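You operate a simulated robot arm through the tools that you are given. There is no shell and no other tool. Be economical: measure what you need, move in short steps, check, and stop when the job is done.

The job below is to be done with a simulated two-armed robot. You get a single attempt, and the scene is never put back.

JOB
Slide the purple slider to 40 mm and shift the red jumbo till the edge lamp lights.
Fine: free the shift lever for the hand wheel and lock it again.

The check looks at the end state, three seconds after you hand in, the way a careful person would. Anything else that was tipped, shoved, dropped, spilled or broken makes it a failure.

ROBOT AND FRAMES
Two 7-joint arms with fingered hands on one trunk that stands fixed in place. Base frame: the origin is at the foot of the trunk, x ahead of it, y to its left, z up. Lengths are in mm, angles in degrees, forces in N, time in s.
The left shoulder is at [60, 166, 877], the right one opposite. With the tool pointing down near the work surface each hand reaches from about 100 to 800 mm from the base axis, measured 20 degrees to its own side. Payload 5 kg a hand.
The TCP of each hand is the grasp point between the finger pads, 32 mm short of the fingertips. In the tool frame z runs along the fingers and y along their closing line. Largest opening 160 mm; the body of the gripper starts 89 mm behind the TCP. The gripper is a hand of 3 fingers: y runs from the thumb to the fingers, the wrist lies at [0, 0, -267] in the tool frame, and closing takes about 1.5 s.
Orientation is that of the tool frame in the base frame, as a unit quaternion [w, x, y, z]. With the fingers straight down and closing along the base's y, the tool's x points along the base's -x, its y along +y and its z along -z.

CONTROLS
- The arms move only by the tool send_rows. It takes "left_plan", "right_plan" or both (then of equal length, played together; a hand with none holds still); each is a list of rows, each an object of numbers (a shift or turn left out is 0, a gripper value left out holds the last): "gripper": the finger opening in cm, from 0 to 16; "tx", "ty", "tz": the shift along the tool's x, y, z in cm; "wx", "wy", "wz": the turn, a rotation vector about the tool's x, y, z in degrees. In form: [{"gripper": .., "tx": .., "ty": .., "tz": .., "wx": .., "wy": .., "wz": ..}, ...]. A call has 1 to 8 rows; each row is the pose to reach, as a shift and turn from the pose commanded when the call began, along the tool's axes at that moment. Each row takes 0.2 s and may step no farther than 50 mm and 8.6 degrees from the row before; otherwise, or with a gripper value out of range, the whole call is refused. A pose out of reach is approached as far as the arm can. The call stops where the force on the tool passes 40 N (or 10 N more than at its start, if that is more) or the arm is blocked; 0.2 s more then pass. Each finger travels about 45 mm/s and halts on what it meets, pressing with about 28 N; the grip force reading is that of the motor and also rises with nothing between the fingers. The clock runs only during rows and for 0.2 s after the last one: add rows that repeat a pose to give the fingers time. It gives the time, the measured TCP pose, the force on the tool (base axes), the opening and the grip force at its end, in the units of the frame above (readings bear some noise), with the torque about the TCP (base axes, N m) and any sound that the robot's microphone picked up, and new pictures: "show" is both (left out), scene, wrist or none (wrist: the cameras of the hands that moved).
- Cameras (640 x 400 px; columns grow to the right, rows downward): "scene" is now at [36.8, -47, 1514.1]; the picture's right is [-0.56, -0.83, -0.00], its down [-0.60, 0.41, -0.68] and it looks along [0.56, -0.38, -0.73] (base axes); focal length 344 px, centre (320, 200). "left" rides on the left gripper at [-65, -4, -116] in its tool frame; the picture's right is [0.06, -1.00, 0.00], its down [0.87, 0.05, -0.49] and it looks along [0.49, 0.03, 0.87] (tool axes); focal length 261 px, centre (320, 200). "right" rides on the right gripper at [65, -4, -116] in its tool frame; the picture's right is [0.06, 1.00, 0.00], its down [-0.87, 0.05, -0.49] and it looks along [-0.49, 0.03, 0.87] (tool axes); focal length 261 px, centre (320, 200). There is no depth. A picture from a camera that has moved, and an enlarged one, comes with that camera's place and axes in the base frame and with its lens.
- move_column(by): slides the trunk up (or, below 0, down) by that many mm; the arms and the scene camera ride with it, the base frame stays. It gives what a move gives, with no picture.
- preshape(shape, hand): the hand has 3 fingers and takes this shape, open, in about a second: jaw (thumb against the fingers, like two jaws); tri (thumb and two fingers); tip (a fingertip pinch); poke (one finger out to press); point (the index stretched); flat (the hand flat); cup (the hand cupped); fist (a fist). The gripper value then closes the fingers along that shape, each until it touches; the sizes above hold for jaw. It gives what a move gives, with no picture.
- turn_head(pan, tilt): turns the head with the scene camera to pan (to the left, within 86 degrees either way) and tilt (down, from -29 to 69), counted from straight ahead of the robot. It gives what a move gives, and a new picture of the scene camera.
- zoom(camera, box): a new picture of the part [left, top, right, bottom] of that camera's present view, enlarged. It takes no simulated time.
- close_job(): hands the job in; it is judged then, once.

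Go step by step. Nothing tells you positions but the pictures and the camera data: compare them with the known pose of the tool, close in by small moves and look again before you grip or let go. The budget is 120 turns and 200 pictures, counting those below and the enlarged ones. Unless the task says otherwise, let go and move clear before handing in, and close with one line.

The tools are called as a command line: name --argument value ..., lists and objects as JSON in quotes. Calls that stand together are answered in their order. send_rows: Moves the arms, as the interface text tells. Its arguments: {"type":"object","properties":{"left_plan":{"type":"array","items":{"type":"object","properties":{"gripper":{"type":"number"},"tx":{"type":"number"},"ty":{"type":"number"},"tz":{"type":"number"},"wx":{"type":"number"},"wy":{"type":"number"},"wz":{"type":"number"}}}},"right_plan":{"type":"array","items":{"type":"object","properties":{"gripper":{"type":"number"},"tx":{"type":"number"},"ty":{"type":"number"},"tz":{"type":"number"},"wx":{"type":"number"},"wy":{"type":"number"},"wz":{"type":"number"}}}},"show":{"type":"string","enum":["both","scene","wrist","none"]}},"required":[]} The other tools are called the same way: move_column (by) slides the trunk up or down; preshape (shape, hand) gives the hand a shape; turn_head (pan, tilt) turns the head that bears the scene camera; zoom (camera, box) takes an enlarged picture of a part of a camera's view; close_job () hands the job in.

At the start:

```text
time: 0.0
left_eef_pos: [529.6, -56.8, 1180.7]
left_tcp_rot: [0.0, 0.0, 1.0, 0.0]
left_wrist_force: [0.5, 1.0, -0.3]
left_torque: [0.04, -0.02, -0.01]
left_gripper_width: 159.9
left_finger_force: 0.0
left_shape: jaw
right_eef_pos: [474.3, -548.8, 1076.4]
right_tcp_rot: [0.0, 0.0, 1.0, 0.0]
right_wrist_force: [-0.8, -1.0, 0.2]
right_torque: [0.02, 0.0, 0.0]
right_gripper_width: 160.1
right_finger_force: 0.0
right_shape: jaw
trunk travel left (down, up): [-425.0, 165.0]
head pan, tilt: [-34.2, 46.9]
```

scene: 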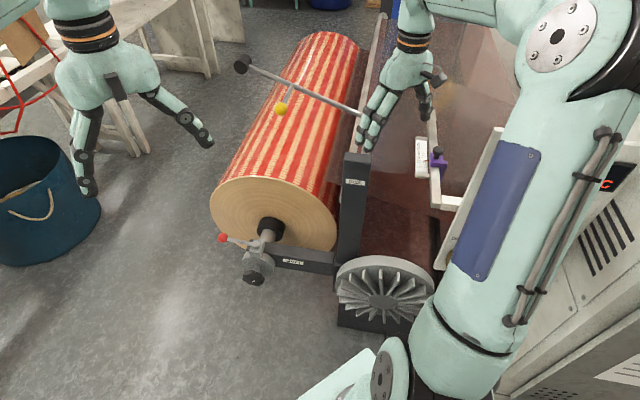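
right: 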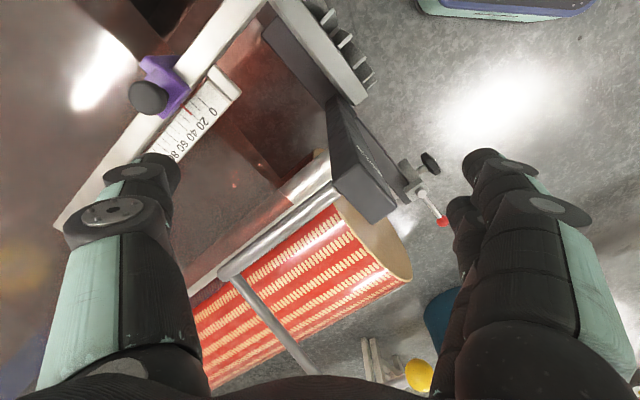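
left: 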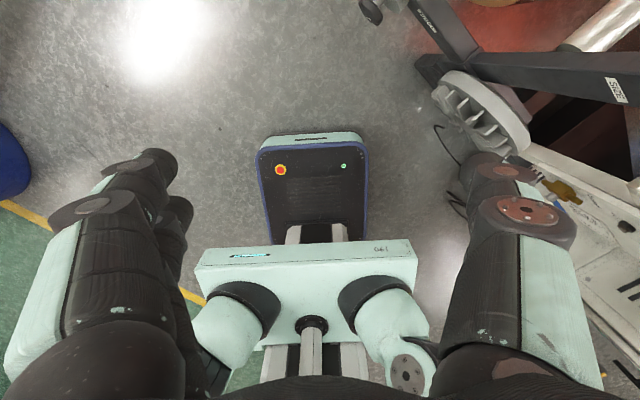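

I see a roll of red striped material in a stand, a clamp or lever with a red knob at its near end, a finned hand wheel, and a purple slider on a scale. I'll zoom in to identify the parts.

zoom --camera "scene" --box '[200, 160, 440, 310]'

zoom --camera "scene" --box '[340, 60, 520, 240]'

zoom --camera "right" --box '[100, 0, 460, 225]'

```text
2.67 times, centred on (320, 235) of scene
camera zoom: at [36.8, -47.0, 1514.1], right [-0.56, -0.83, 0.0], down [-0.6, 0.41, -0.68], along [0.56, -0.38, -0.73], focal length 918 px, centre (320, 107)
```

zoom: 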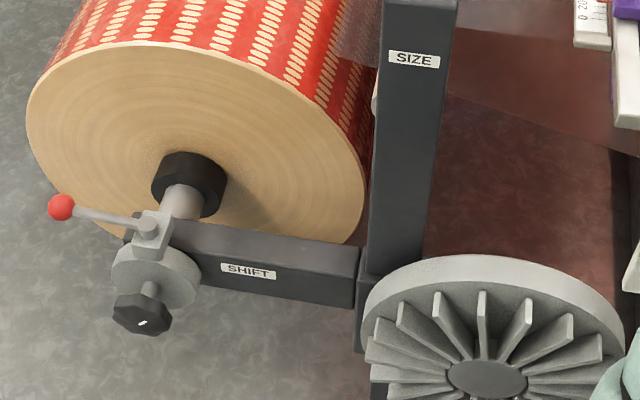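

```text
2.22 times, centred on (430, 150) of scene
camera zoom: at [36.8, -47.0, 1514.1], right [-0.56, -0.83, 0.0], down [-0.6, 0.41, -0.68], along [0.56, -0.38, -0.73], focal length 765 px, centre (76, 311)
```

zoom: 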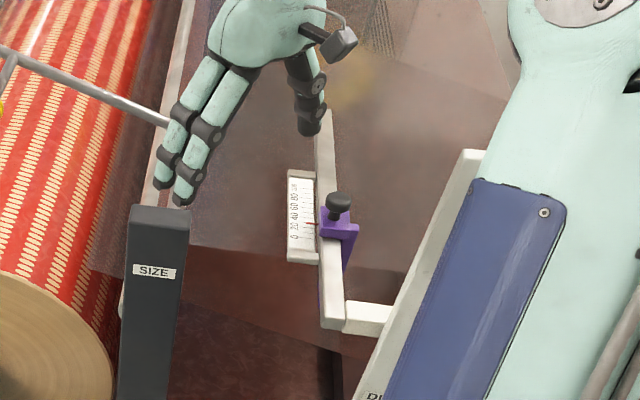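

```text
1.78 times, centred on (280, 112) of right
camera zoom: at [408.9, -553.6, 1191.9], right [-0.06, 1.0, 0.0], down [0.87, 0.05, 0.49], along [0.49, 0.03, -0.87], focal length 463 px, centre (391, 356)
```

zoom: 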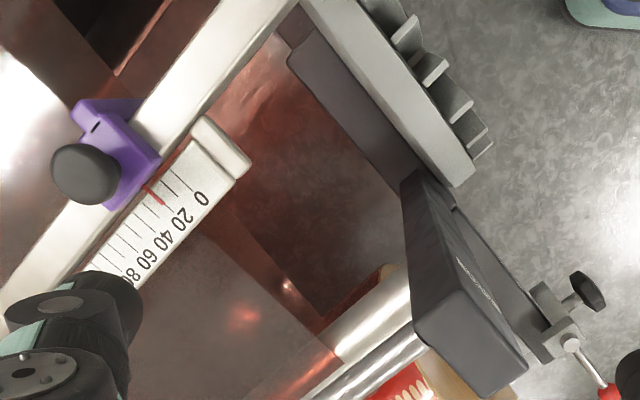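

The two views put the slider knob near [458,-721,920], the red lever knob near [811,-165,561] and the small hand wheel near [678,-199,452]. Next I'll look more closely and search for the lamp.

turn_head --pan -15 --tilt 50

zoom --camera "right" --box '[320, 100, 480, 250]'

```text
time: 0.8
left_eef_pos: [529.0, -55.6, 1180.4]
left_tcp_rot: [0.0, 0.0, 1.0, 0.001]
left_wrist_force: [0.3, 0.4, 0.9]
left_torque: [-0.02, 0.0, -0.02]
left_gripper_width: 159.6
left_finger_force: 0.1
left_shape: jaw
right_eef_pos: [474.4, -548.7, 1076.8]
right_tcp_rot: [0.0, 0.0, 1.0, 0.0]
right_wrist_force: [-0.2, 0.6, 0.1]
right_torque: [0.01, 0.03, -0.01]
right_gripper_width: 160.1
right_finger_force: 0.0
right_shape: jaw
trunk travel left (down, up): [-425.0, 165.0]
head pan, tilt: [-15.0, 50.0]
camera scene: at [45.2, -22.2, 1509.9], right [-0.26, -0.97, 0.0], down [-0.74, 0.2, -0.64], along [0.62, -0.17, -0.77], focal length 344 px, centre (320, 200)
```

scene: 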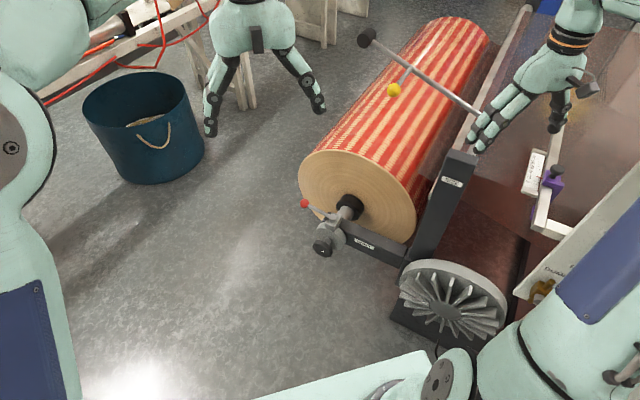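

```text
2.67 times, centred on (400, 175) of right
camera zoom: at [408.9, -553.6, 1191.9], right [-0.06, 1.0, 0.0], down [0.87, 0.05, 0.49], along [0.49, 0.03, -0.87], focal length 695 px, centre (107, 267)
```

zoom: 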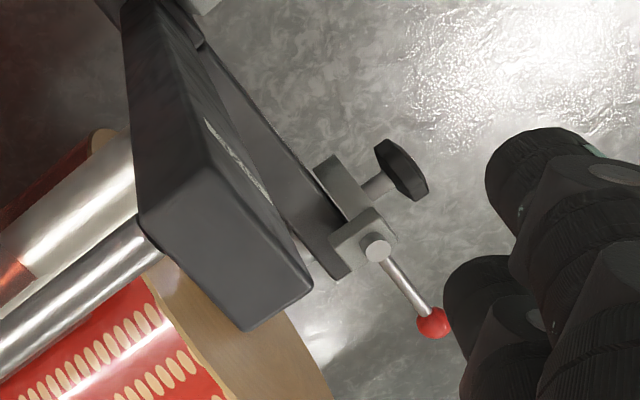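

The shift unit sits at the near end of the roll. I'll zoom in on it and keep looking for the lamp.

zoom --camera "scene" --box '[280, 170, 440, 270]'

zoom --camera "scene" --box '[350, 0, 510, 100]'

zoom --camera "scene" --box '[480, 100, 640, 310]'

turn_head --pan -55 --tilt 45

```text
4.00 times, centred on (360, 220) of scene
camera zoom: at [45.2, -22.2, 1509.9], right [-0.26, -0.97, 0.0], down [-0.74, 0.2, -0.64], along [0.62, -0.17, -0.77], focal length 1377 px, centre (160, 120)
```

zoom: 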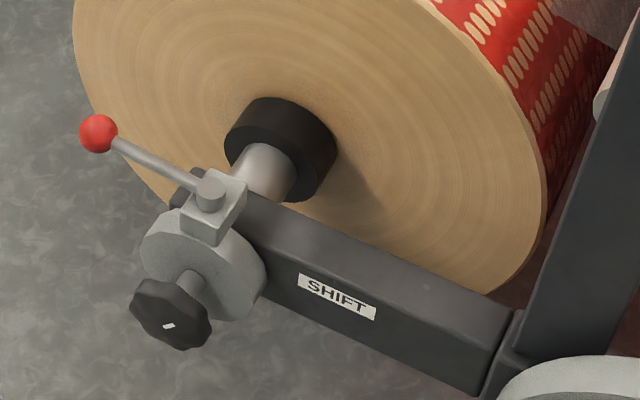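

```text
4.00 times, centred on (430, 50) of scene
camera zoom: at [45.2, -22.2, 1509.9], right [-0.26, -0.97, 0.0], down [-0.74, 0.2, -0.64], along [0.62, -0.17, -0.77], focal length 1377 px, centre (-120, 800)
```

zoom: 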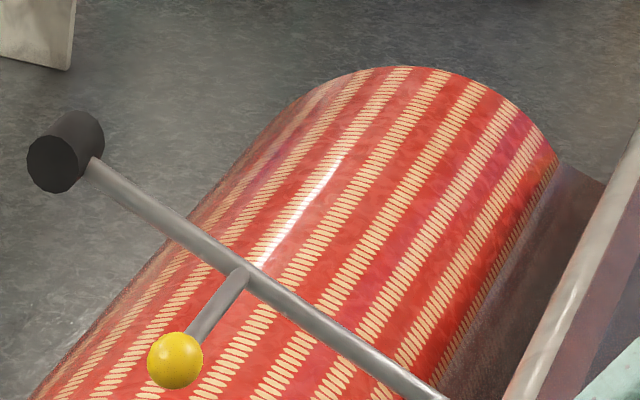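

```text
1.90 times, centred on (560, 205) of scene
camera zoom: at [45.2, -22.2, 1509.9], right [-0.26, -0.97, 0.0], down [-0.74, 0.2, -0.64], along [0.62, -0.17, -0.77], focal length 656 px, centre (-137, 190)
```

zoom: 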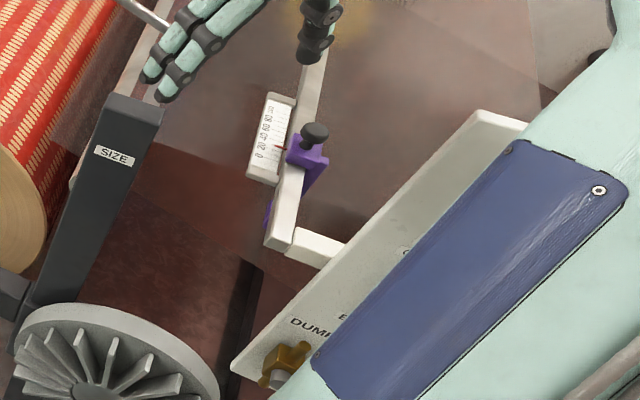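

```text
time: 1.9
left_eef_pos: [528.5, -55.1, 1181.0]
left_tcp_rot: [0.0, 0.0, 1.0, -0.001]
left_wrist_force: [-0.5, 0.4, 0.2]
left_torque: [-0.02, 0.0, 0.01]
left_gripper_width: 159.9
left_finger_force: 0.0
left_shape: jaw
right_eef_pos: [475.6, -548.5, 1076.6]
right_tcp_rot: [0.0, 0.001, 1.0, 0.0]
right_wrist_force: [0.3, -0.9, 0.1]
right_torque: [-0.02, 0.0, -0.01]
right_gripper_width: 159.8
right_finger_force: 0.1
right_shape: jaw
trunk travel left (down, up): [-425.0, 165.0]
head pan, tilt: [-55.0, 45.0]
camera scene: at [17.6, -68.8, 1516.8], right [-0.82, -0.57, 0.0], down [-0.41, 0.58, -0.71], along [0.41, -0.58, -0.71], focal length 344 px, centre (320, 200)
```

scene: 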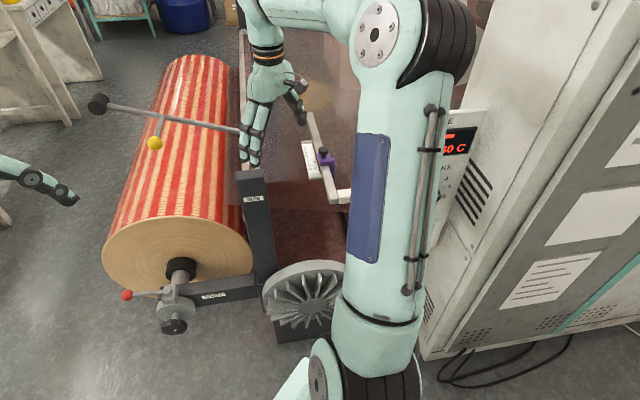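

The panel with the lamp is behind my right forearm. I'll move the right hand back for a better look at the slider and the panel.

send_rows --right_plan '[{"tx": 3, "ty": -3}, {"tx": 6, "ty": -6}, {"tx": 9, "ty": -9}, {"tx": 11, "ty": -10}, {"tx": 11, "ty": -10}]'

```text
time: 3.1
left_eef_pos: [529.0, -55.9, 1179.6]
left_tcp_rot: [0.001, -0.001, 1.0, 0.0]
left_wrist_force: [-0.7, 0.6, 0.3]
left_torque: [0.01, 0.0, -0.02]
left_gripper_width: 160.2
left_finger_force: 0.1
left_shape: jaw
right_eef_pos: [365.3, -648.4, 1075.4]
right_tcp_rot: [0.0, 0.0, 1.0, 0.0]
right_wrist_force: [0.0, -0.3, 0.5]
right_torque: [-0.02, 0.04, 0.0]
right_gripper_width: 159.9
right_finger_force: 0.1
right_shape: jaw
trunk travel left (down, up): [-425.0, 165.0]
head pan, tilt: [-55.0, 45.0]
camera scene: at [17.6, -68.9, 1516.8], right [-0.82, -0.57, 0.0], down [-0.41, 0.58, -0.71], along [0.41, -0.58, -0.71], focal length 344 px, centre (320, 200)
camera right: at [298.4, -652.2, 1190.4], right [-0.06, 1.0, 0.0], down [0.87, 0.05, 0.49], along [0.49, 0.03, -0.87], focal length 261 px, centre (320, 200)
```

scene: 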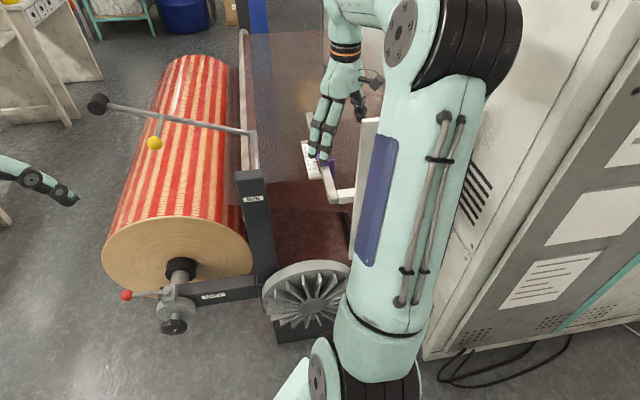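
right: 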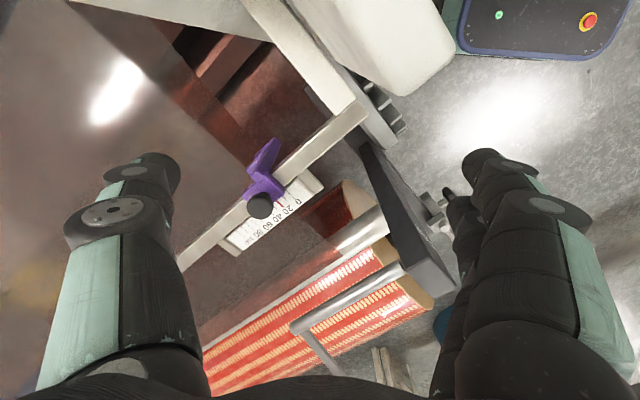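

zoom --camera "right" --box '[210, 120, 370, 260]'

zoom --camera "scene" --box '[290, 90, 400, 210]'

```text
2.86 times, centred on (290, 190) of right
camera zoom: at [298.4, -652.2, 1190.4], right [-0.06, 1.0, 0.0], down [0.87, 0.05, 0.49], along [0.49, 0.03, -0.87], focal length 745 px, centre (406, 229)
```

zoom: 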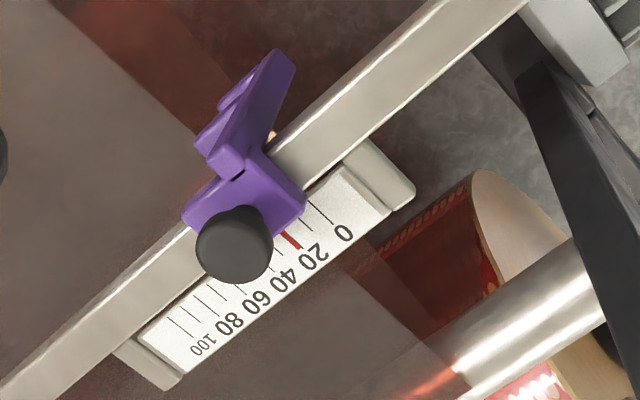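

```text
3.33 times, centred on (345, 150) of scene
camera zoom: at [17.6, -68.9, 1516.8], right [-0.82, -0.57, 0.0], down [-0.41, 0.58, -0.71], along [0.41, -0.58, -0.71], focal length 1148 px, centre (237, 367)
```

zoom: 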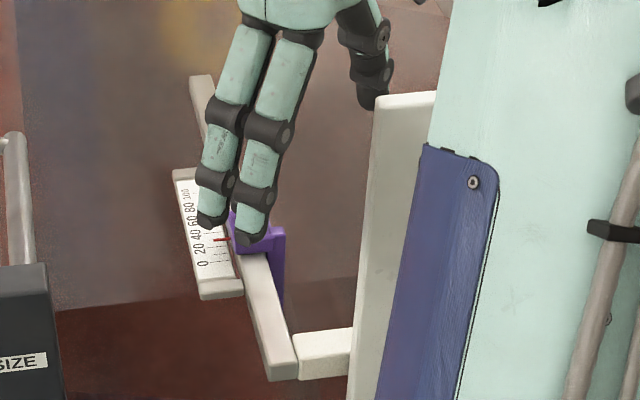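

The pointer on the purple slider reads about 20, and the scale runs along (0.69,-0.72). I'll turn the right hand to close along the bar and bring it above the knob, near [460,-717].

send_rows --right_plan '[{"tx": -1.6, "ty": -1.2, "tz": 1, "wz": -7.5, "gripper": 9}, {"tx": -3.2, "ty": -2.4, "tz": 2, "wz": -15}, {"tx": -4.8, "ty": -3.6, "tz": 3, "wz": -22.5}, {"tx": -6.4, "ty": -4.8, "tz": 4, "wz": -30}, {"tx": -8, "ty": -6, "tz": 5, "wz": -37.5}, {"tx": -9.5, "ty": -6.9, "tz": 6, "wz": -44}, {"tx": -9.5, "ty": -6.9, "tz": 6, "wz": -44}]'

```text
time: 4.7
left_eef_pos: [528.0, -57.5, 1179.8]
left_tcp_rot: [0.001, 0.001, 1.0, 0.001]
left_wrist_force: [-0.7, -1.3, -0.2]
left_torque: [0.03, -0.03, 0.02]
left_gripper_width: 159.9
left_finger_force: 0.0
left_shape: jaw
right_eef_pos: [420.6, -692.3, 1038.7]
right_tcp_rot: [0.001, -0.236, 0.972, 0.0]
right_wrist_force: [0.0, -0.8, -0.3]
right_torque: [0.04, 0.02, 0.0]
right_gripper_width: 90.1
right_finger_force: 0.0
right_shape: jaw
right hand out of reach, approached as far as the arm can: row 3, 4, 5, 6, 7
trunk travel left (down, up): [-425.0, 165.0]
head pan, tilt: [-55.0, 45.0]
camera scene: at [16.9, -70.6, 1516.7], right [-0.82, -0.57, 0.0], down [-0.41, 0.58, -0.71], along [0.41, -0.58, -0.71], focal length 344 px, centre (320, 200)
camera right: at [364.6, -726.9, 1154.0], right [-0.51, 0.86, 0.0], down [0.75, 0.45, 0.49], along [0.42, 0.25, -0.87], focal length 261 px, centre (320, 200)
```

scene: 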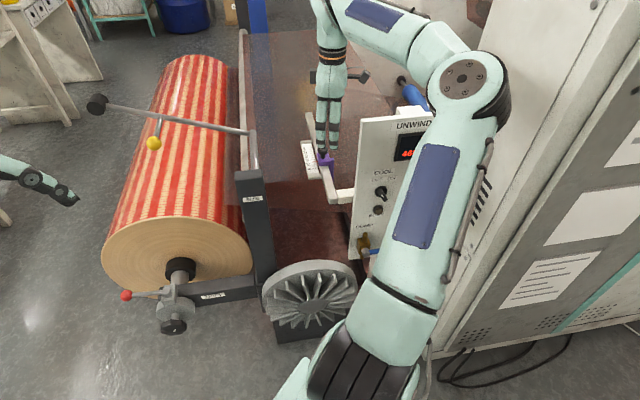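
right: 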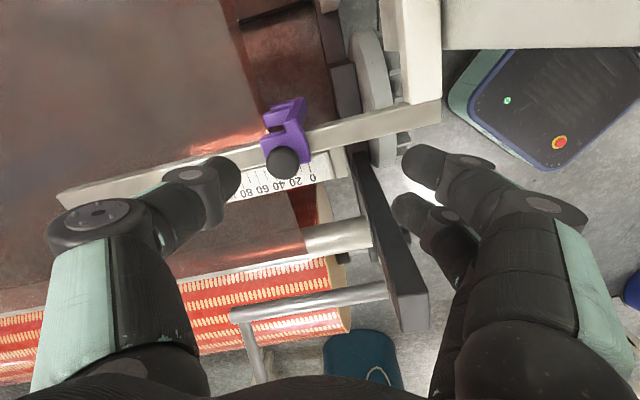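

The arm is near the limit of its reach, so I'll raise the trunk and then look at the panel.

zoom --camera "scene" --box '[335, 100, 455, 280]'

move_column --by 150

```text
2.22 times, centred on (395, 190) of scene
camera zoom: at [16.9, -70.6, 1516.7], right [-0.82, -0.57, 0.0], down [-0.41, 0.58, -0.71], along [0.41, -0.58, -0.71], focal length 765 px, centre (153, 222)
```

zoom: 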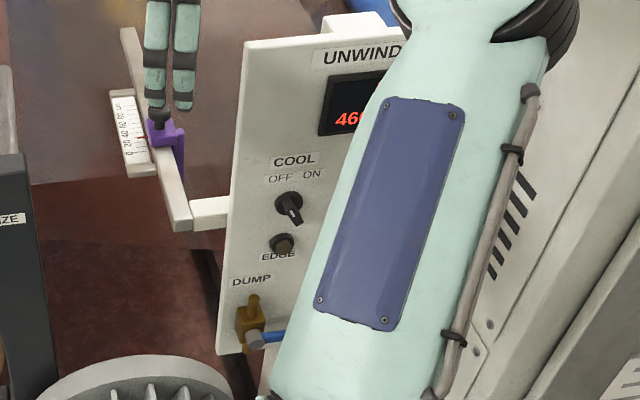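

```text
time: 6.4
left_eef_pos: [529.1, -56.3, 1331.5]
left_tcp_rot: [0.0, 0.0, 1.0, 0.0]
left_wrist_force: [0.0, 0.6, 0.8]
left_torque: [0.01, -0.02, -0.03]
left_gripper_width: 160.0
left_finger_force: 0.0
left_shape: jaw
right_eef_pos: [423.3, -691.2, 1190.3]
right_tcp_rot: [0.001, -0.237, 0.972, 0.0]
right_wrist_force: [0.5, 0.7, -0.1]
right_torque: [0.0, 0.0, -0.02]
right_gripper_width: 90.1
right_finger_force: 0.0
right_shape: jaw
trunk travel left (down, up): [-575.0, 15.0]
head pan, tilt: [-55.0, 45.0]
```

The EDGE lamp is on the UNWIND panel and is dark for now. I'll move the right hand over the slider knob.

send_rows --right_plan '[{"tx": -0.4, "ty": -0.8, "tz": 3, "wz": -3}, {"tx": -0.8, "ty": -1.6, "tz": 7, "wz": -7}, {"tx": -1.2, "ty": -2.4, "tz": 11, "wz": -11}, {"tx": -1.6, "ty": -3.2, "tz": 15, "wz": -14}, {"tx": -2.1, "ty": -4, "tz": 19, "wz": -17}, {"tx": -2.1, "ty": -4, "tz": 19, "wz": -17}]'

```text
time: 7.8
left_eef_pos: [532.3, -53.0, 1329.2]
left_tcp_rot: [-0.001, -0.003, 1.0, 0.0]
left_wrist_force: [1.4, 1.8, -0.7]
left_torque: [-0.23, 0.2, 0.05]
left_gripper_width: 160.1
left_finger_force: 0.1
left_shape: jaw
right_eef_pos: [465.2, -668.1, 1041.2]
right_tcp_rot: [-0.047, -0.367, 0.929, 0.01]
right_wrist_force: [0.7, 0.2, -3.0]
right_torque: [0.03, 0.07, 0.02]
right_gripper_width: 90.1
right_finger_force: 0.1
right_shape: jaw
right hand out of reach, approached as far as the arm can: row 1, 3, 4, 5, 6
trunk travel left (down, up): [-575.0, 15.0]
head pan, tilt: [-55.0, 45.0]
camera scene: at [21.8, -66.2, 1666.8], right [-0.82, -0.58, 0.0], down [-0.41, 0.58, -0.71], along [0.4, -0.58, -0.71], focal length 344 px, centre (320, 200)
camera right: at [431.0, -713.4, 1160.8], right [-0.72, 0.69, 0.06], down [0.64, 0.64, 0.42], along [0.25, 0.34, -0.9], focal length 261 px, centre (320, 200)
```

scene: 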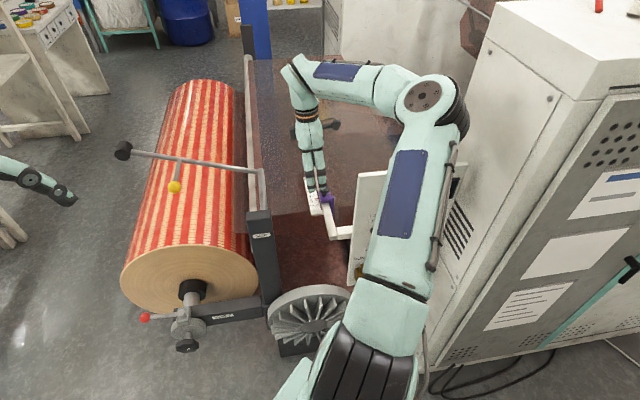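
right: 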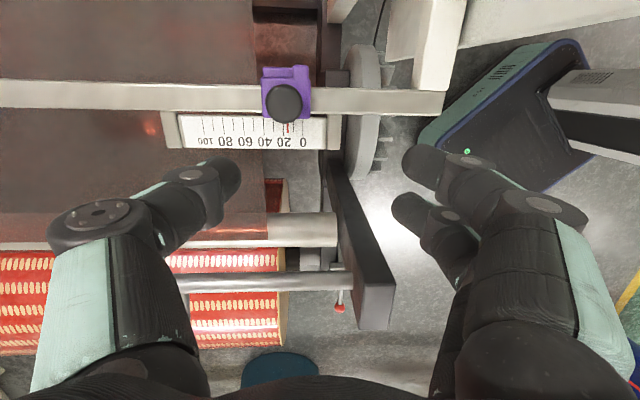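

The orientation is reachable but the place is not, because a wrist limit gets in the way. I'll turn the hand the other way so it closes across the bar, which should suit this arm better.

send_rows --right_plan '[{"tz": -4, "wz": 8}, {"tz": -7, "wz": 16}, {"tz": -8, "wz": 24}, {"tz": -8, "wz": 32}, {"tz": -8, "wz": 40}, {"tz": -8, "wz": 48}, {"tz": -8, "wz": 56}, {"tz": -8, "wz": 64}]' --show "none"

send_rows --right_plan '[{"wz": 8}, {"wz": 16}, {"wz": 24}, {"wz": 24}]'

```text
time: 9.6
left_eef_pos: [529.0, -55.7, 1330.2]
left_tcp_rot: [0.0, 0.0, 1.0, 0.0]
left_wrist_force: [0.3, 0.1, -1.0]
left_torque: [-0.02, -0.03, 0.01]
left_gripper_width: 159.7
left_finger_force: 0.0
left_shape: jaw
right_eef_pos: [462.5, -673.3, 1119.5]
right_tcp_rot: [-0.046, 0.185, 0.982, -0.017]
right_wrist_force: [-0.3, 0.2, -0.2]
right_torque: [-0.01, -0.03, 0.02]
right_gripper_width: 90.0
right_finger_force: 0.0
right_shape: jaw
trunk travel left (down, up): [-575.0, 15.0]
head pan, tilt: [-55.0, 45.0]
```

```text
time: 10.6
left_eef_pos: [530.2, -56.4, 1330.1]
left_tcp_rot: [0.0, 0.0, 1.0, -0.001]
left_wrist_force: [-0.7, 0.5, -0.3]
left_torque: [-0.01, 0.02, 0.0]
left_gripper_width: 159.9
left_finger_force: 0.1
left_shape: jaw
right_eef_pos: [465.8, -673.4, 1117.8]
right_tcp_rot: [-0.041, 0.385, 0.922, -0.025]
right_wrist_force: [-0.5, -0.2, -0.1]
right_torque: [0.0, -0.01, 0.0]
right_gripper_width: 89.8
right_finger_force: 0.1
right_shape: jaw
trunk travel left (down, up): [-575.0, 15.0]
head pan, tilt: [-55.0, 45.0]
camera scene: at [17.4, -69.1, 1666.8], right [-0.82, -0.57, 0.0], down [-0.41, 0.58, -0.71], along [0.41, -0.58, -0.71], focal length 344 px, centre (320, 200)
camera right: at [425.9, -628.8, 1236.2], right [0.66, 0.75, -0.07], down [0.69, -0.57, 0.44], along [0.28, -0.34, -0.9], focal length 261 px, centre (320, 200)
```

scene: 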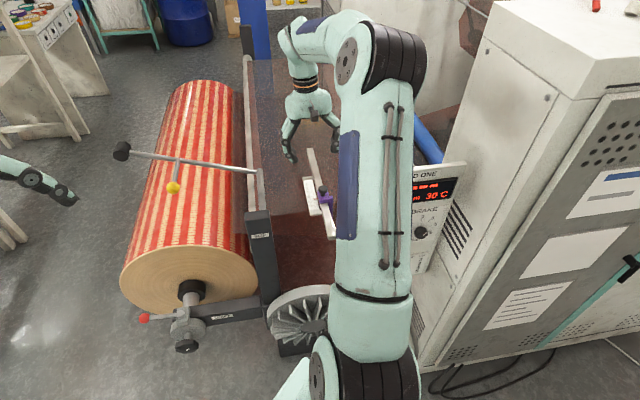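
right: 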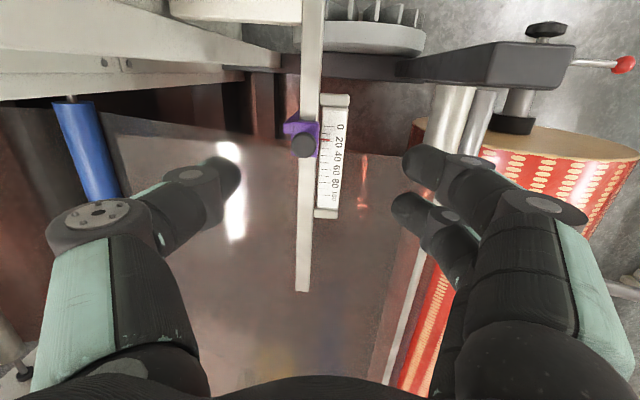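

The hand now closes across the bar. I'll level its tilt and go down to above the knob at [458,-715], keeping the knob between the fingers.

send_rows --right_plan '[{"tx": -0.9, "ty": -0.7, "tz": 3, "wx": -1.5, "wy": -1}, {"tx": -1.8, "ty": -1.4, "tz": 6, "wx": -3, "wy": -2}, {"tx": -2.6, "ty": -2, "tz": 9, "wx": -4.5, "wy": -3.2}, {"tx": -3.3, "ty": -2.5, "tz": 13.3, "wx": -4.5, "wy": -3.2}, {"tx": -3.3, "ty": -2.5, "tz": 13.3, "wx": -4.5, "wy": -3.2}]'

```text
time: 11.8
left_eef_pos: [528.1, -56.2, 1331.1]
left_tcp_rot: [0.002, -0.002, 1.0, 0.0]
left_wrist_force: [0.4, -0.4, 0.2]
left_torque: [-0.06, -0.03, 0.02]
left_gripper_width: 159.9
left_finger_force: 0.0
left_shape: jaw
right_eef_pos: [458.9, -715.8, 984.1]
right_tcp_rot: [0.001, 0.385, 0.923, -0.001]
right_wrist_force: [0.4, -0.7, -0.2]
right_torque: [-0.02, 0.02, 0.05]
right_gripper_width: 89.7
right_finger_force: 0.0
right_shape: jaw
trunk travel left (down, up): [-575.0, 15.0]
head pan, tilt: [-55.0, 45.0]
camera scene: at [16.9, -68.2, 1666.9], right [-0.82, -0.57, 0.0], down [-0.41, 0.58, -0.71], along [0.41, -0.58, -0.71], focal length 344 px, centre (320, 200)
camera right: at [409.2, -672.9, 1100.3], right [0.66, 0.75, 0.0], down [0.65, -0.58, 0.49], along [0.37, -0.33, -0.87], focal length 261 px, centre (320, 200)
```

scene: 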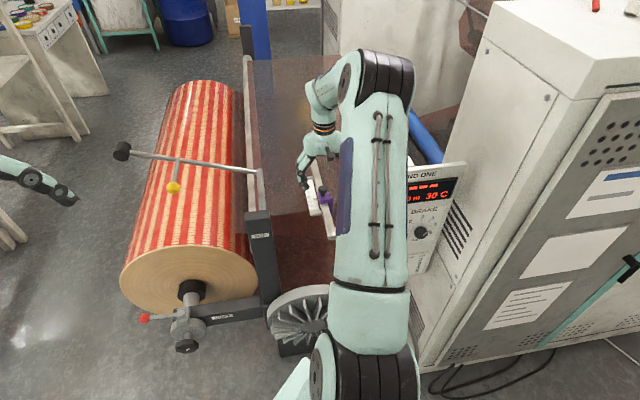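
right: 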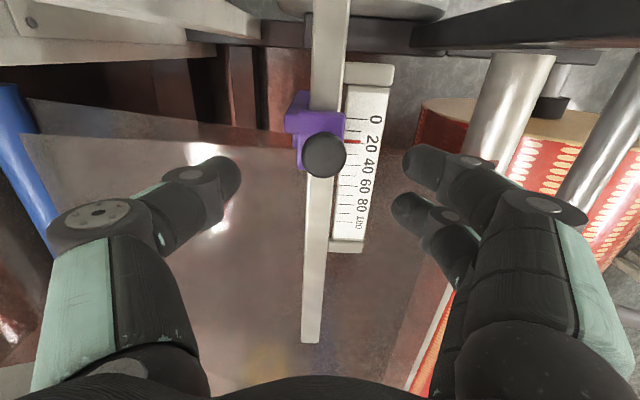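

I have a clean view: the knob is centred between thumb and fingers with its centre near z=930. I'll go down to z=945 and close on it.

send_rows --right_plan '[{"tz": 2, "gripper": 8}, {"tz": 3.9, "gripper": 7}, {"tz": 3.9, "gripper": 5}, {"tz": 3.9, "gripper": 3}, {"tz": 3.9, "gripper": 2}, {"tz": 3.9, "gripper": 2}, {"tz": 3.9, "gripper": 2}]' --show "wrist"

zoom --camera "right" --box '[240, 40, 440, 240]'

```text
time: 13.4
left_eef_pos: [528.8, -55.5, 1330.2]
left_tcp_rot: [0.001, -0.001, 1.0, 0.0]
left_wrist_force: [-0.6, 0.0, -0.4]
left_torque: [0.03, 0.0, 0.01]
left_gripper_width: 159.9
left_finger_force: 0.1
left_shape: jaw
right_eef_pos: [457.3, -716.0, 946.7]
right_tcp_rot: [0.0, 0.384, 0.924, 0.001]
right_wrist_force: [0.9, 0.0, -0.9]
right_torque: [-0.04, -0.01, 0.0]
right_gripper_width: 20.7
right_finger_force: 0.1
right_shape: jaw
trunk travel left (down, up): [-575.0, 15.0]
head pan, tilt: [-55.0, 45.0]
camera right: at [409.0, -674.0, 1062.2], right [0.66, 0.75, 0.0], down [0.65, -0.58, 0.49], along [0.37, -0.33, -0.87], focal length 261 px, centre (320, 200)
```

right: 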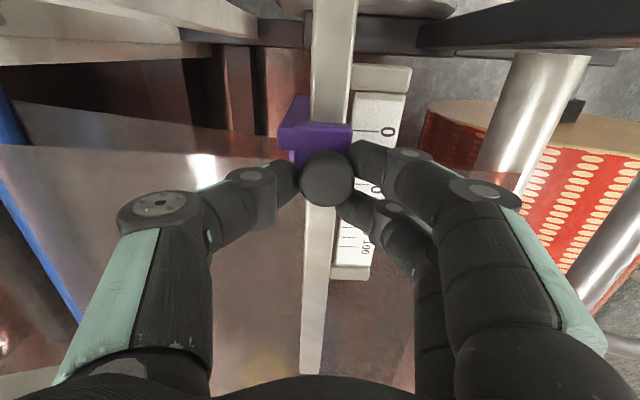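

```text
2.00 times, centred on (340, 140) of right
camera zoom: at [409.0, -674.0, 1062.2], right [0.66, 0.75, 0.0], down [0.65, -0.58, 0.49], along [0.37, -0.33, -0.87], focal length 521 px, centre (280, 320)
```

zoom: 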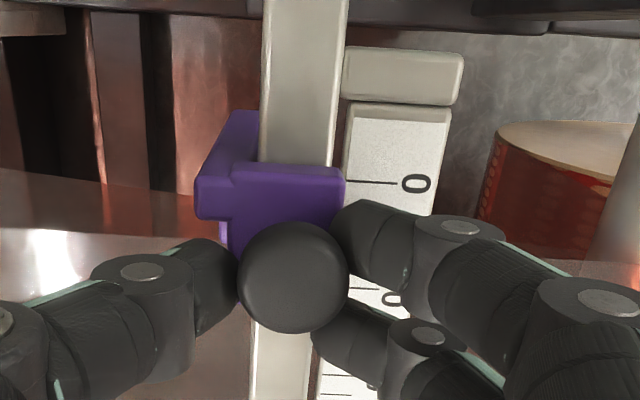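

The fingers are around the knob without force yet. I'll close them firmly.

send_rows --right_plan '[{"gripper": 1}, {"gripper": 0}, {"gripper": 0}, {"gripper": 0}]' --show "wrist"

```text
time: 14.4
left_eef_pos: [529.6, -57.8, 1330.0]
left_tcp_rot: [0.001, 0.0, 1.0, 0.0]
left_wrist_force: [0.0, -0.3, 0.7]
left_torque: [0.02, 0.0, -0.04]
left_gripper_width: 159.8
left_finger_force: 0.1
left_shape: jaw
right_eef_pos: [456.9, -717.4, 944.5]
right_tcp_rot: [-0.001, 0.385, 0.923, 0.0]
right_wrist_force: [-0.9, -2.6, -11.1]
right_torque: [-0.13, 0.04, -0.04]
right_gripper_width: 8.9
right_finger_force: 28.0
right_shape: jaw
trunk travel left (down, up): [-575.0, 15.0]
head pan, tilt: [-55.0, 45.0]
camera right: at [408.1, -675.3, 1060.7], right [0.66, 0.75, 0.0], down [0.65, -0.58, 0.49], along [0.37, -0.32, -0.87], focal length 261 px, centre (320, 200)
```

right: 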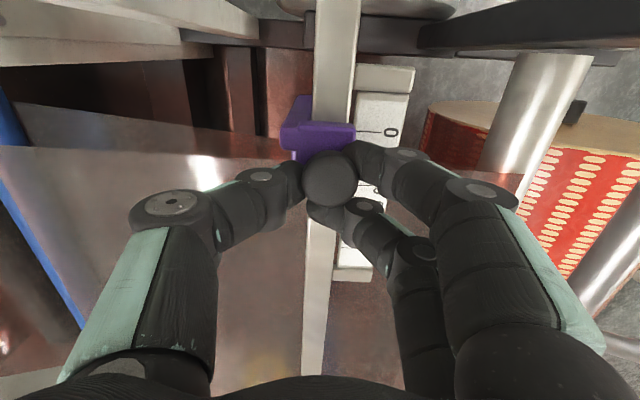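

The knob is gripped at 28 N. I'll slide it 10 mm as a test along tool -x, toward higher numbers.

send_rows --right_plan '[{"tx": -0.3}, {"tx": -0.6}, {"tx": -1.0}, {"tx": -1.0}]'

zoom --camera "right" --box '[240, 40, 440, 240]'

zoom --camera "scene" --box '[270, 140, 370, 260]'

```text
time: 15.4
left_eef_pos: [529.7, -57.1, 1331.0]
left_tcp_rot: [0.0, 0.001, 1.0, 0.0]
left_wrist_force: [-0.2, 0.0, -0.1]
left_torque: [-0.01, -0.01, 0.02]
left_gripper_width: 159.9
left_finger_force: 0.0
left_shape: jaw
right_eef_pos: [465.0, -725.8, 944.7]
right_tcp_rot: [-0.001, 0.385, 0.923, 0.001]
right_wrist_force: [-2.9, -1.4, -11.6]
right_torque: [-0.09, 0.05, 0.02]
right_gripper_width: 8.7
right_finger_force: 27.8
right_shape: jaw
trunk travel left (down, up): [-575.0, 15.0]
head pan, tilt: [-55.0, 45.0]
camera scene: at [17.9, -70.3, 1666.7], right [-0.82, -0.57, 0.0], down [-0.41, 0.58, -0.71], along [0.41, -0.58, -0.71], focal length 344 px, centre (320, 200)
camera right: at [414.8, -682.1, 1060.6], right [0.66, 0.75, 0.0], down [0.65, -0.58, 0.49], along [0.37, -0.33, -0.87], focal length 261 px, centre (320, 200)
```

scene: 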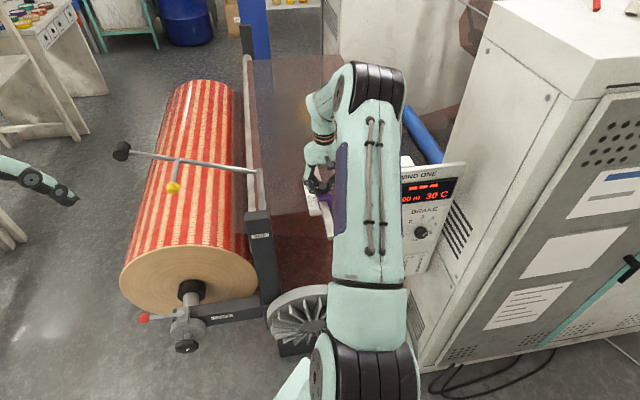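
right: 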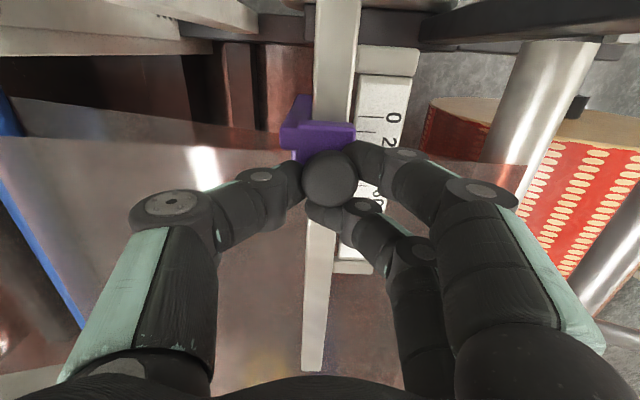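

```text
2.00 times, centred on (340, 140) of right
camera zoom: at [414.8, -682.1, 1060.6], right [0.66, 0.75, 0.0], down [0.65, -0.58, 0.49], along [0.37, -0.33, -0.87], focal length 521 px, centre (280, 320)
```

zoom: 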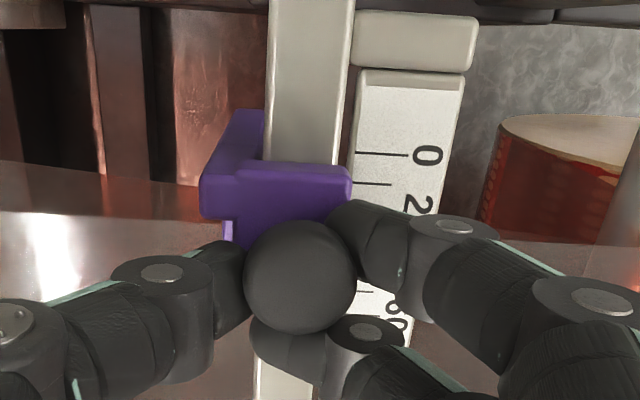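

```text
3.33 times, centred on (320, 200) of scene
camera zoom: at [17.9, -70.3, 1666.7], right [-0.82, -0.57, 0.0], down [-0.41, 0.58, -0.71], along [0.41, -0.58, -0.71], focal length 1148 px, centre (320, 200)
```

zoom: 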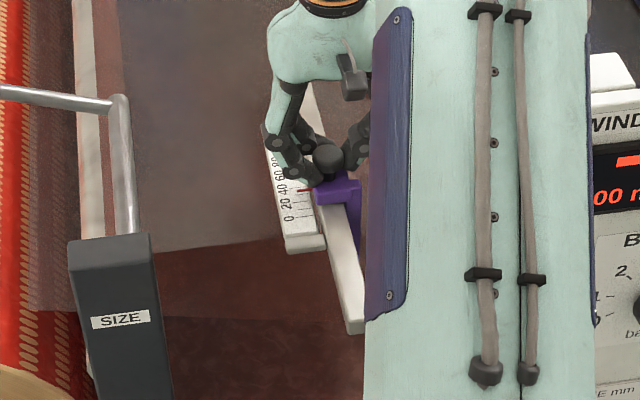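

The slider moves with the hand. I'll read the pointer in a tighter zoom.

zoom --camera "scene" --box '[295, 180, 335, 220]'

```text
10.00 times, centred on (315, 200) of scene
camera zoom: at [17.9, -70.3, 1666.7], right [-0.82, -0.57, 0.0], down [-0.41, 0.58, -0.71], along [0.41, -0.58, -0.71], focal length 3443 px, centre (370, 200)
```

zoom: 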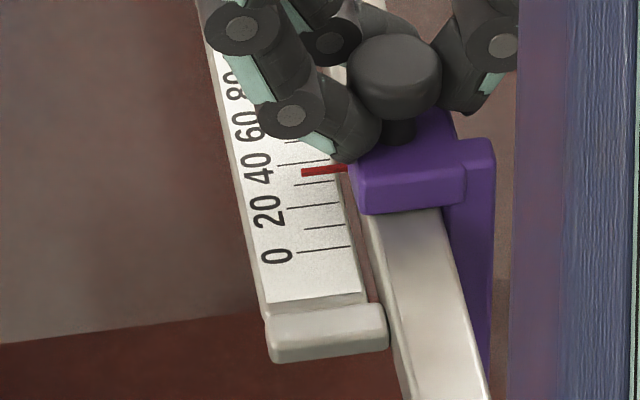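

The pointer reads about 36. I'll go 4 mm further and look again.

send_rows --right_plan '[{"tx": -0.2}, {"tx": -0.4}, {"tx": -0.4}, {"tx": -0.4}]' --show "none"

zoom --camera "scene" --box '[295, 180, 335, 220]'

```text
time: 16.4
left_eef_pos: [529.9, -57.1, 1328.2]
left_tcp_rot: [0.0, -0.001, 1.0, 0.001]
left_wrist_force: [0.9, 0.2, -0.4]
left_torque: [-0.01, -0.02, -0.01]
left_gripper_width: 160.0
left_finger_force: 0.1
left_shape: jaw
right_eef_pos: [466.3, -727.4, 945.2]
right_tcp_rot: [-0.001, 0.384, 0.924, 0.001]
right_wrist_force: [-3.6, -1.3, -14.3]
right_torque: [-0.08, 0.05, 0.02]
right_gripper_width: 8.5
right_finger_force: 28.2
right_shape: jaw
trunk travel left (down, up): [-575.0, 15.0]
head pan, tilt: [-55.0, 45.0]
```

```text
10.00 times, centred on (315, 200) of scene
camera zoom: at [18.1, -70.4, 1666.7], right [-0.82, -0.57, 0.0], down [-0.41, 0.58, -0.71], along [0.41, -0.58, -0.71], focal length 3443 px, centre (370, 200)
```

zoom: 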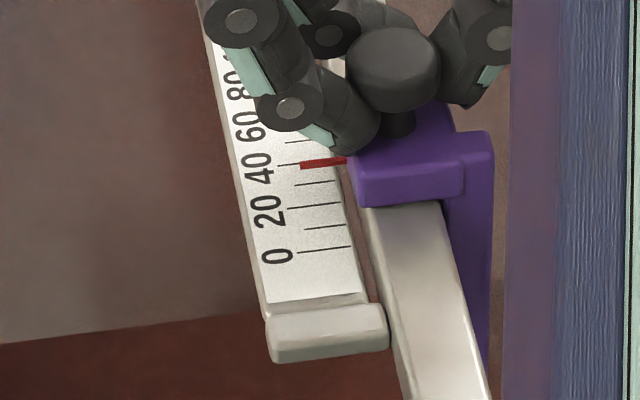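

The pointer now lines up with 40. I'll open, lift off and check from another angle.

send_rows --right_plan '[{"gripper": 3}, {"gripper": 6}, {"gripper": 8}, {"gripper": 9}, {"gripper": 9}, {"tz": -3}, {"tz": -6}, {"tz": -6}]' --show "wrist"

zoom --camera "right" --box '[280, 90, 420, 230]'

zoom --camera "scene" --box '[295, 180, 335, 220]'

```text
time: 18.2
left_eef_pos: [530.0, -57.1, 1330.8]
left_tcp_rot: [0.0, 0.0, 1.0, 0.0]
left_wrist_force: [0.3, 0.1, -0.2]
left_torque: [-0.01, -0.02, 0.02]
left_gripper_width: 159.8
left_finger_force: 0.1
left_shape: jaw
right_eef_pos: [465.1, -727.1, 1006.0]
right_tcp_rot: [0.0, 0.384, 0.923, 0.001]
right_wrist_force: [0.3, 0.0, -1.2]
right_torque: [0.01, 0.03, -0.03]
right_gripper_width: 89.1
right_finger_force: 0.0
right_shape: jaw
trunk travel left (down, up): [-575.0, 15.0]
head pan, tilt: [-55.0, 45.0]
camera right: at [416.7, -685.1, 1119.5], right [0.66, 0.75, 0.0], down [0.65, -0.58, 0.49], along [0.37, -0.33, -0.87], focal length 261 px, centre (320, 200)
```

right: 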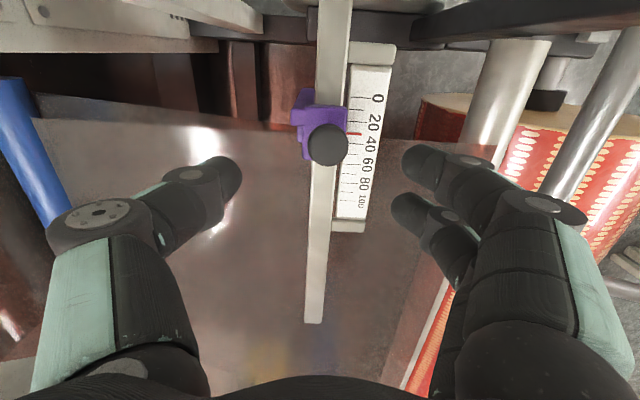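

```text
2.86 times, centred on (350, 160) of right
camera zoom: at [416.7, -685.1, 1119.5], right [0.66, 0.75, 0.0], down [0.65, -0.58, 0.49], along [0.37, -0.33, -0.87], focal length 745 px, centre (234, 314)
```

zoom: 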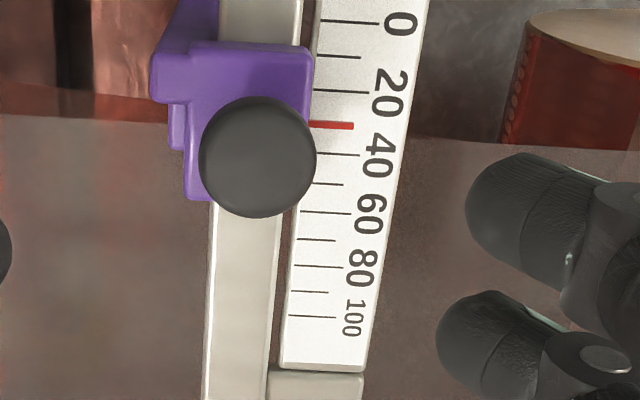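

```text
10.00 times, centred on (315, 200) of scene
camera zoom: at [17.7, -69.3, 1666.8], right [-0.82, -0.57, 0.0], down [-0.41, 0.58, -0.71], along [0.41, -0.58, -0.71], focal length 3443 px, centre (370, 200)
```

zoom: 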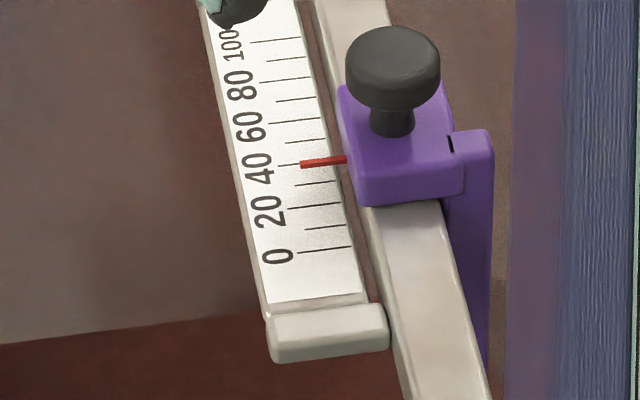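

The two angles disagree: 40 from the scene and about 31 from the hand camera, so the pointer sits above the scale. I'll put the hand camera straight above the pointer for a square reading.

send_rows --right_plan '[{"tx": -3}, {"tx": -6}, {"tx": -6}]' --show "wrist"

zoom --camera "right" --box '[290, 0, 410, 120]'

```text
time: 19.0
left_eef_pos: [529.8, -55.4, 1330.9]
left_tcp_rot: [0.001, -0.001, 1.0, 0.0]
left_wrist_force: [-0.6, -1.3, -0.3]
left_torque: [0.0, -0.01, -0.03]
left_gripper_width: 159.9
left_finger_force: 0.1
left_shape: jaw
right_eef_pos: [509.0, -768.6, 1006.0]
right_tcp_rot: [0.001, 0.384, 0.924, 0.001]
right_wrist_force: [-1.1, 0.1, 0.1]
right_torque: [-0.04, -0.01, 0.0]
right_gripper_width: 89.4
right_finger_force: 0.0
right_shape: jaw
trunk travel left (down, up): [-575.0, 15.0]
head pan, tilt: [-55.0, 45.0]
camera right: at [460.2, -726.3, 1121.4], right [0.66, 0.75, 0.0], down [0.65, -0.58, 0.49], along [0.37, -0.33, -0.87], focal length 261 px, centre (320, 200)
```

right: 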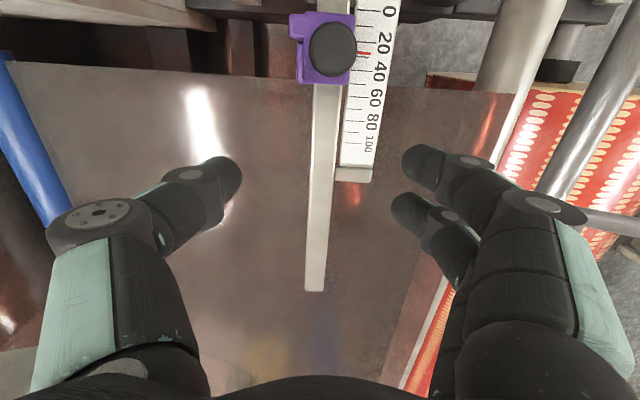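

```text
3.33 times, centred on (350, 60) of right
camera zoom: at [460.2, -726.3, 1121.4], right [0.66, 0.75, 0.0], down [0.65, -0.58, 0.49], along [0.37, -0.33, -0.87], focal length 869 px, centre (220, 667)
```

zoom: 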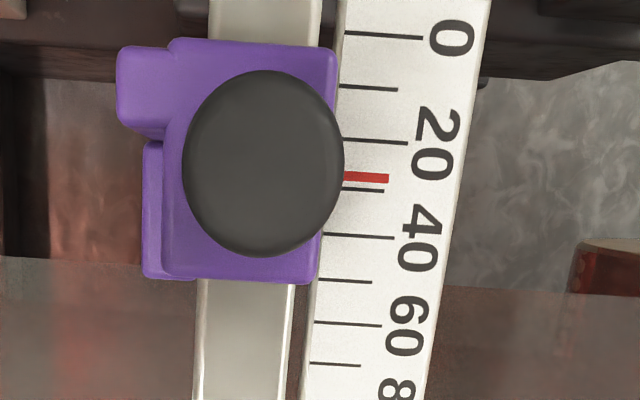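

Read squarely, the pointer is at about 27.5, so I need 12.5 mm more. I'll go back, grip again and slide.

send_rows --right_plan '[{"tx": 3}, {"tx": 6}, {"tx": 6, "tz": 3}, {"tx": 6, "tz": 6, "gripper": 7}, {"tx": 6, "tz": 6, "gripper": 5}, {"tx": 6, "tz": 6, "gripper": 3}, {"tx": 6, "tz": 6, "gripper": 1}, {"tx": 6, "tz": 6, "gripper": 0}]' --show "none"

send_rows --right_plan '[{"gripper": 0}, {"gripper": 0}, {"gripper": 0}, {"tx": -0.4}, {"tx": -0.8}, {"tx": -1.25}, {"tx": -1.25}]' --show "wrist"

```text
time: 20.8
left_eef_pos: [528.1, -56.9, 1329.3]
left_tcp_rot: [0.0, -0.001, 1.0, 0.0]
left_wrist_force: [-0.8, 0.0, -0.7]
left_torque: [-0.01, 0.0, 0.01]
left_gripper_width: 160.1
left_finger_force: 0.1
left_shape: jaw
right_eef_pos: [467.1, -726.2, 946.6]
right_tcp_rot: [0.0, 0.384, 0.924, 0.0]
right_wrist_force: [0.5, -1.4, -3.3]
right_torque: [-0.03, 0.01, -0.04]
right_gripper_width: 12.9
right_finger_force: 11.0
right_shape: jaw
trunk travel left (down, up): [-575.0, 15.0]
head pan, tilt: [-55.0, 45.0]
```

```text
time: 22.4
left_eef_pos: [528.8, -57.0, 1330.4]
left_tcp_rot: [0.0, 0.0, 1.0, 0.0]
left_wrist_force: [0.2, -0.1, -1.0]
left_torque: [0.02, 0.0, 0.06]
left_gripper_width: 160.0
left_finger_force: 0.2
left_shape: jaw
right_eef_pos: [475.7, -737.2, 946.4]
right_tcp_rot: [0.0, 0.384, 0.923, 0.0]
right_wrist_force: [-4.3, -2.9, -12.8]
right_torque: [-0.15, 0.1, -0.02]
right_gripper_width: 9.2
right_finger_force: 27.6
right_shape: jaw
trunk travel left (down, up): [-575.0, 15.0]
head pan, tilt: [-55.0, 45.0]
camera right: at [425.3, -694.4, 1060.6], right [0.66, 0.75, 0.0], down [0.65, -0.58, 0.49], along [0.37, -0.33, -0.87], focal length 261 px, centre (320, 200)
```

right: 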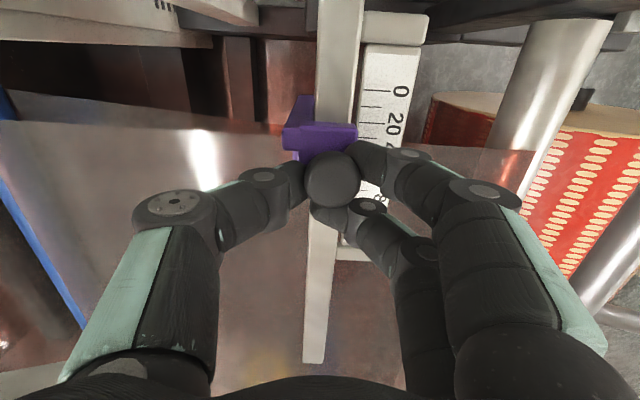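

I'll release, lift, and shift 60 mm to read the pointer squarely again.

send_rows --right_plan '[{"gripper": 3}, {"gripper": 6}, {"gripper": 9}, {"gripper": 9}, {"gripper": 9}, {"tz": -3}, {"tz": -6, "tx": -3}, {"tz": -6, "tx": -6}]' --show "none"

zoom --camera "right" --box '[290, 0, 410, 120]'

```text
time: 24.2
left_eef_pos: [528.9, -57.3, 1328.7]
left_tcp_rot: [-0.001, -0.001, 1.0, 0.001]
left_wrist_force: [0.4, -0.3, 0.0]
left_torque: [-0.03, 0.02, 0.01]
left_gripper_width: 159.9
left_finger_force: 0.1
left_shape: jaw
right_eef_pos: [517.2, -779.1, 1008.8]
right_tcp_rot: [0.0, 0.383, 0.924, 0.001]
right_wrist_force: [-0.4, -0.4, -0.1]
right_torque: [0.03, 0.01, 0.02]
right_gripper_width: 89.2
right_finger_force: 0.1
right_shape: jaw
trunk travel left (down, up): [-575.0, 15.0]
head pan, tilt: [-55.0, 45.0]
```

```text
3.33 times, centred on (350, 60) of right
camera zoom: at [467.5, -736.1, 1123.7], right [0.66, 0.75, 0.0], down [0.65, -0.58, 0.49], along [0.37, -0.33, -0.87], focal length 869 px, centre (220, 667)
```

zoom: 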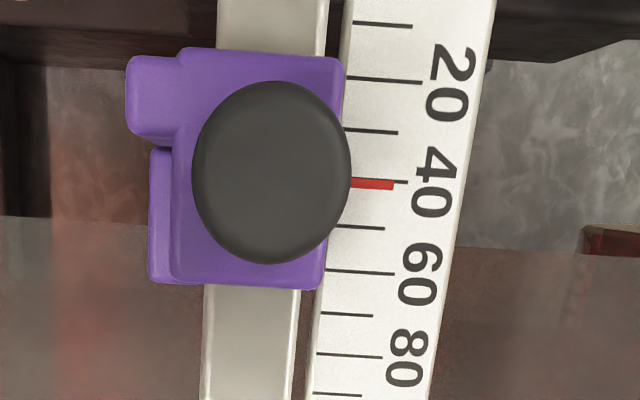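

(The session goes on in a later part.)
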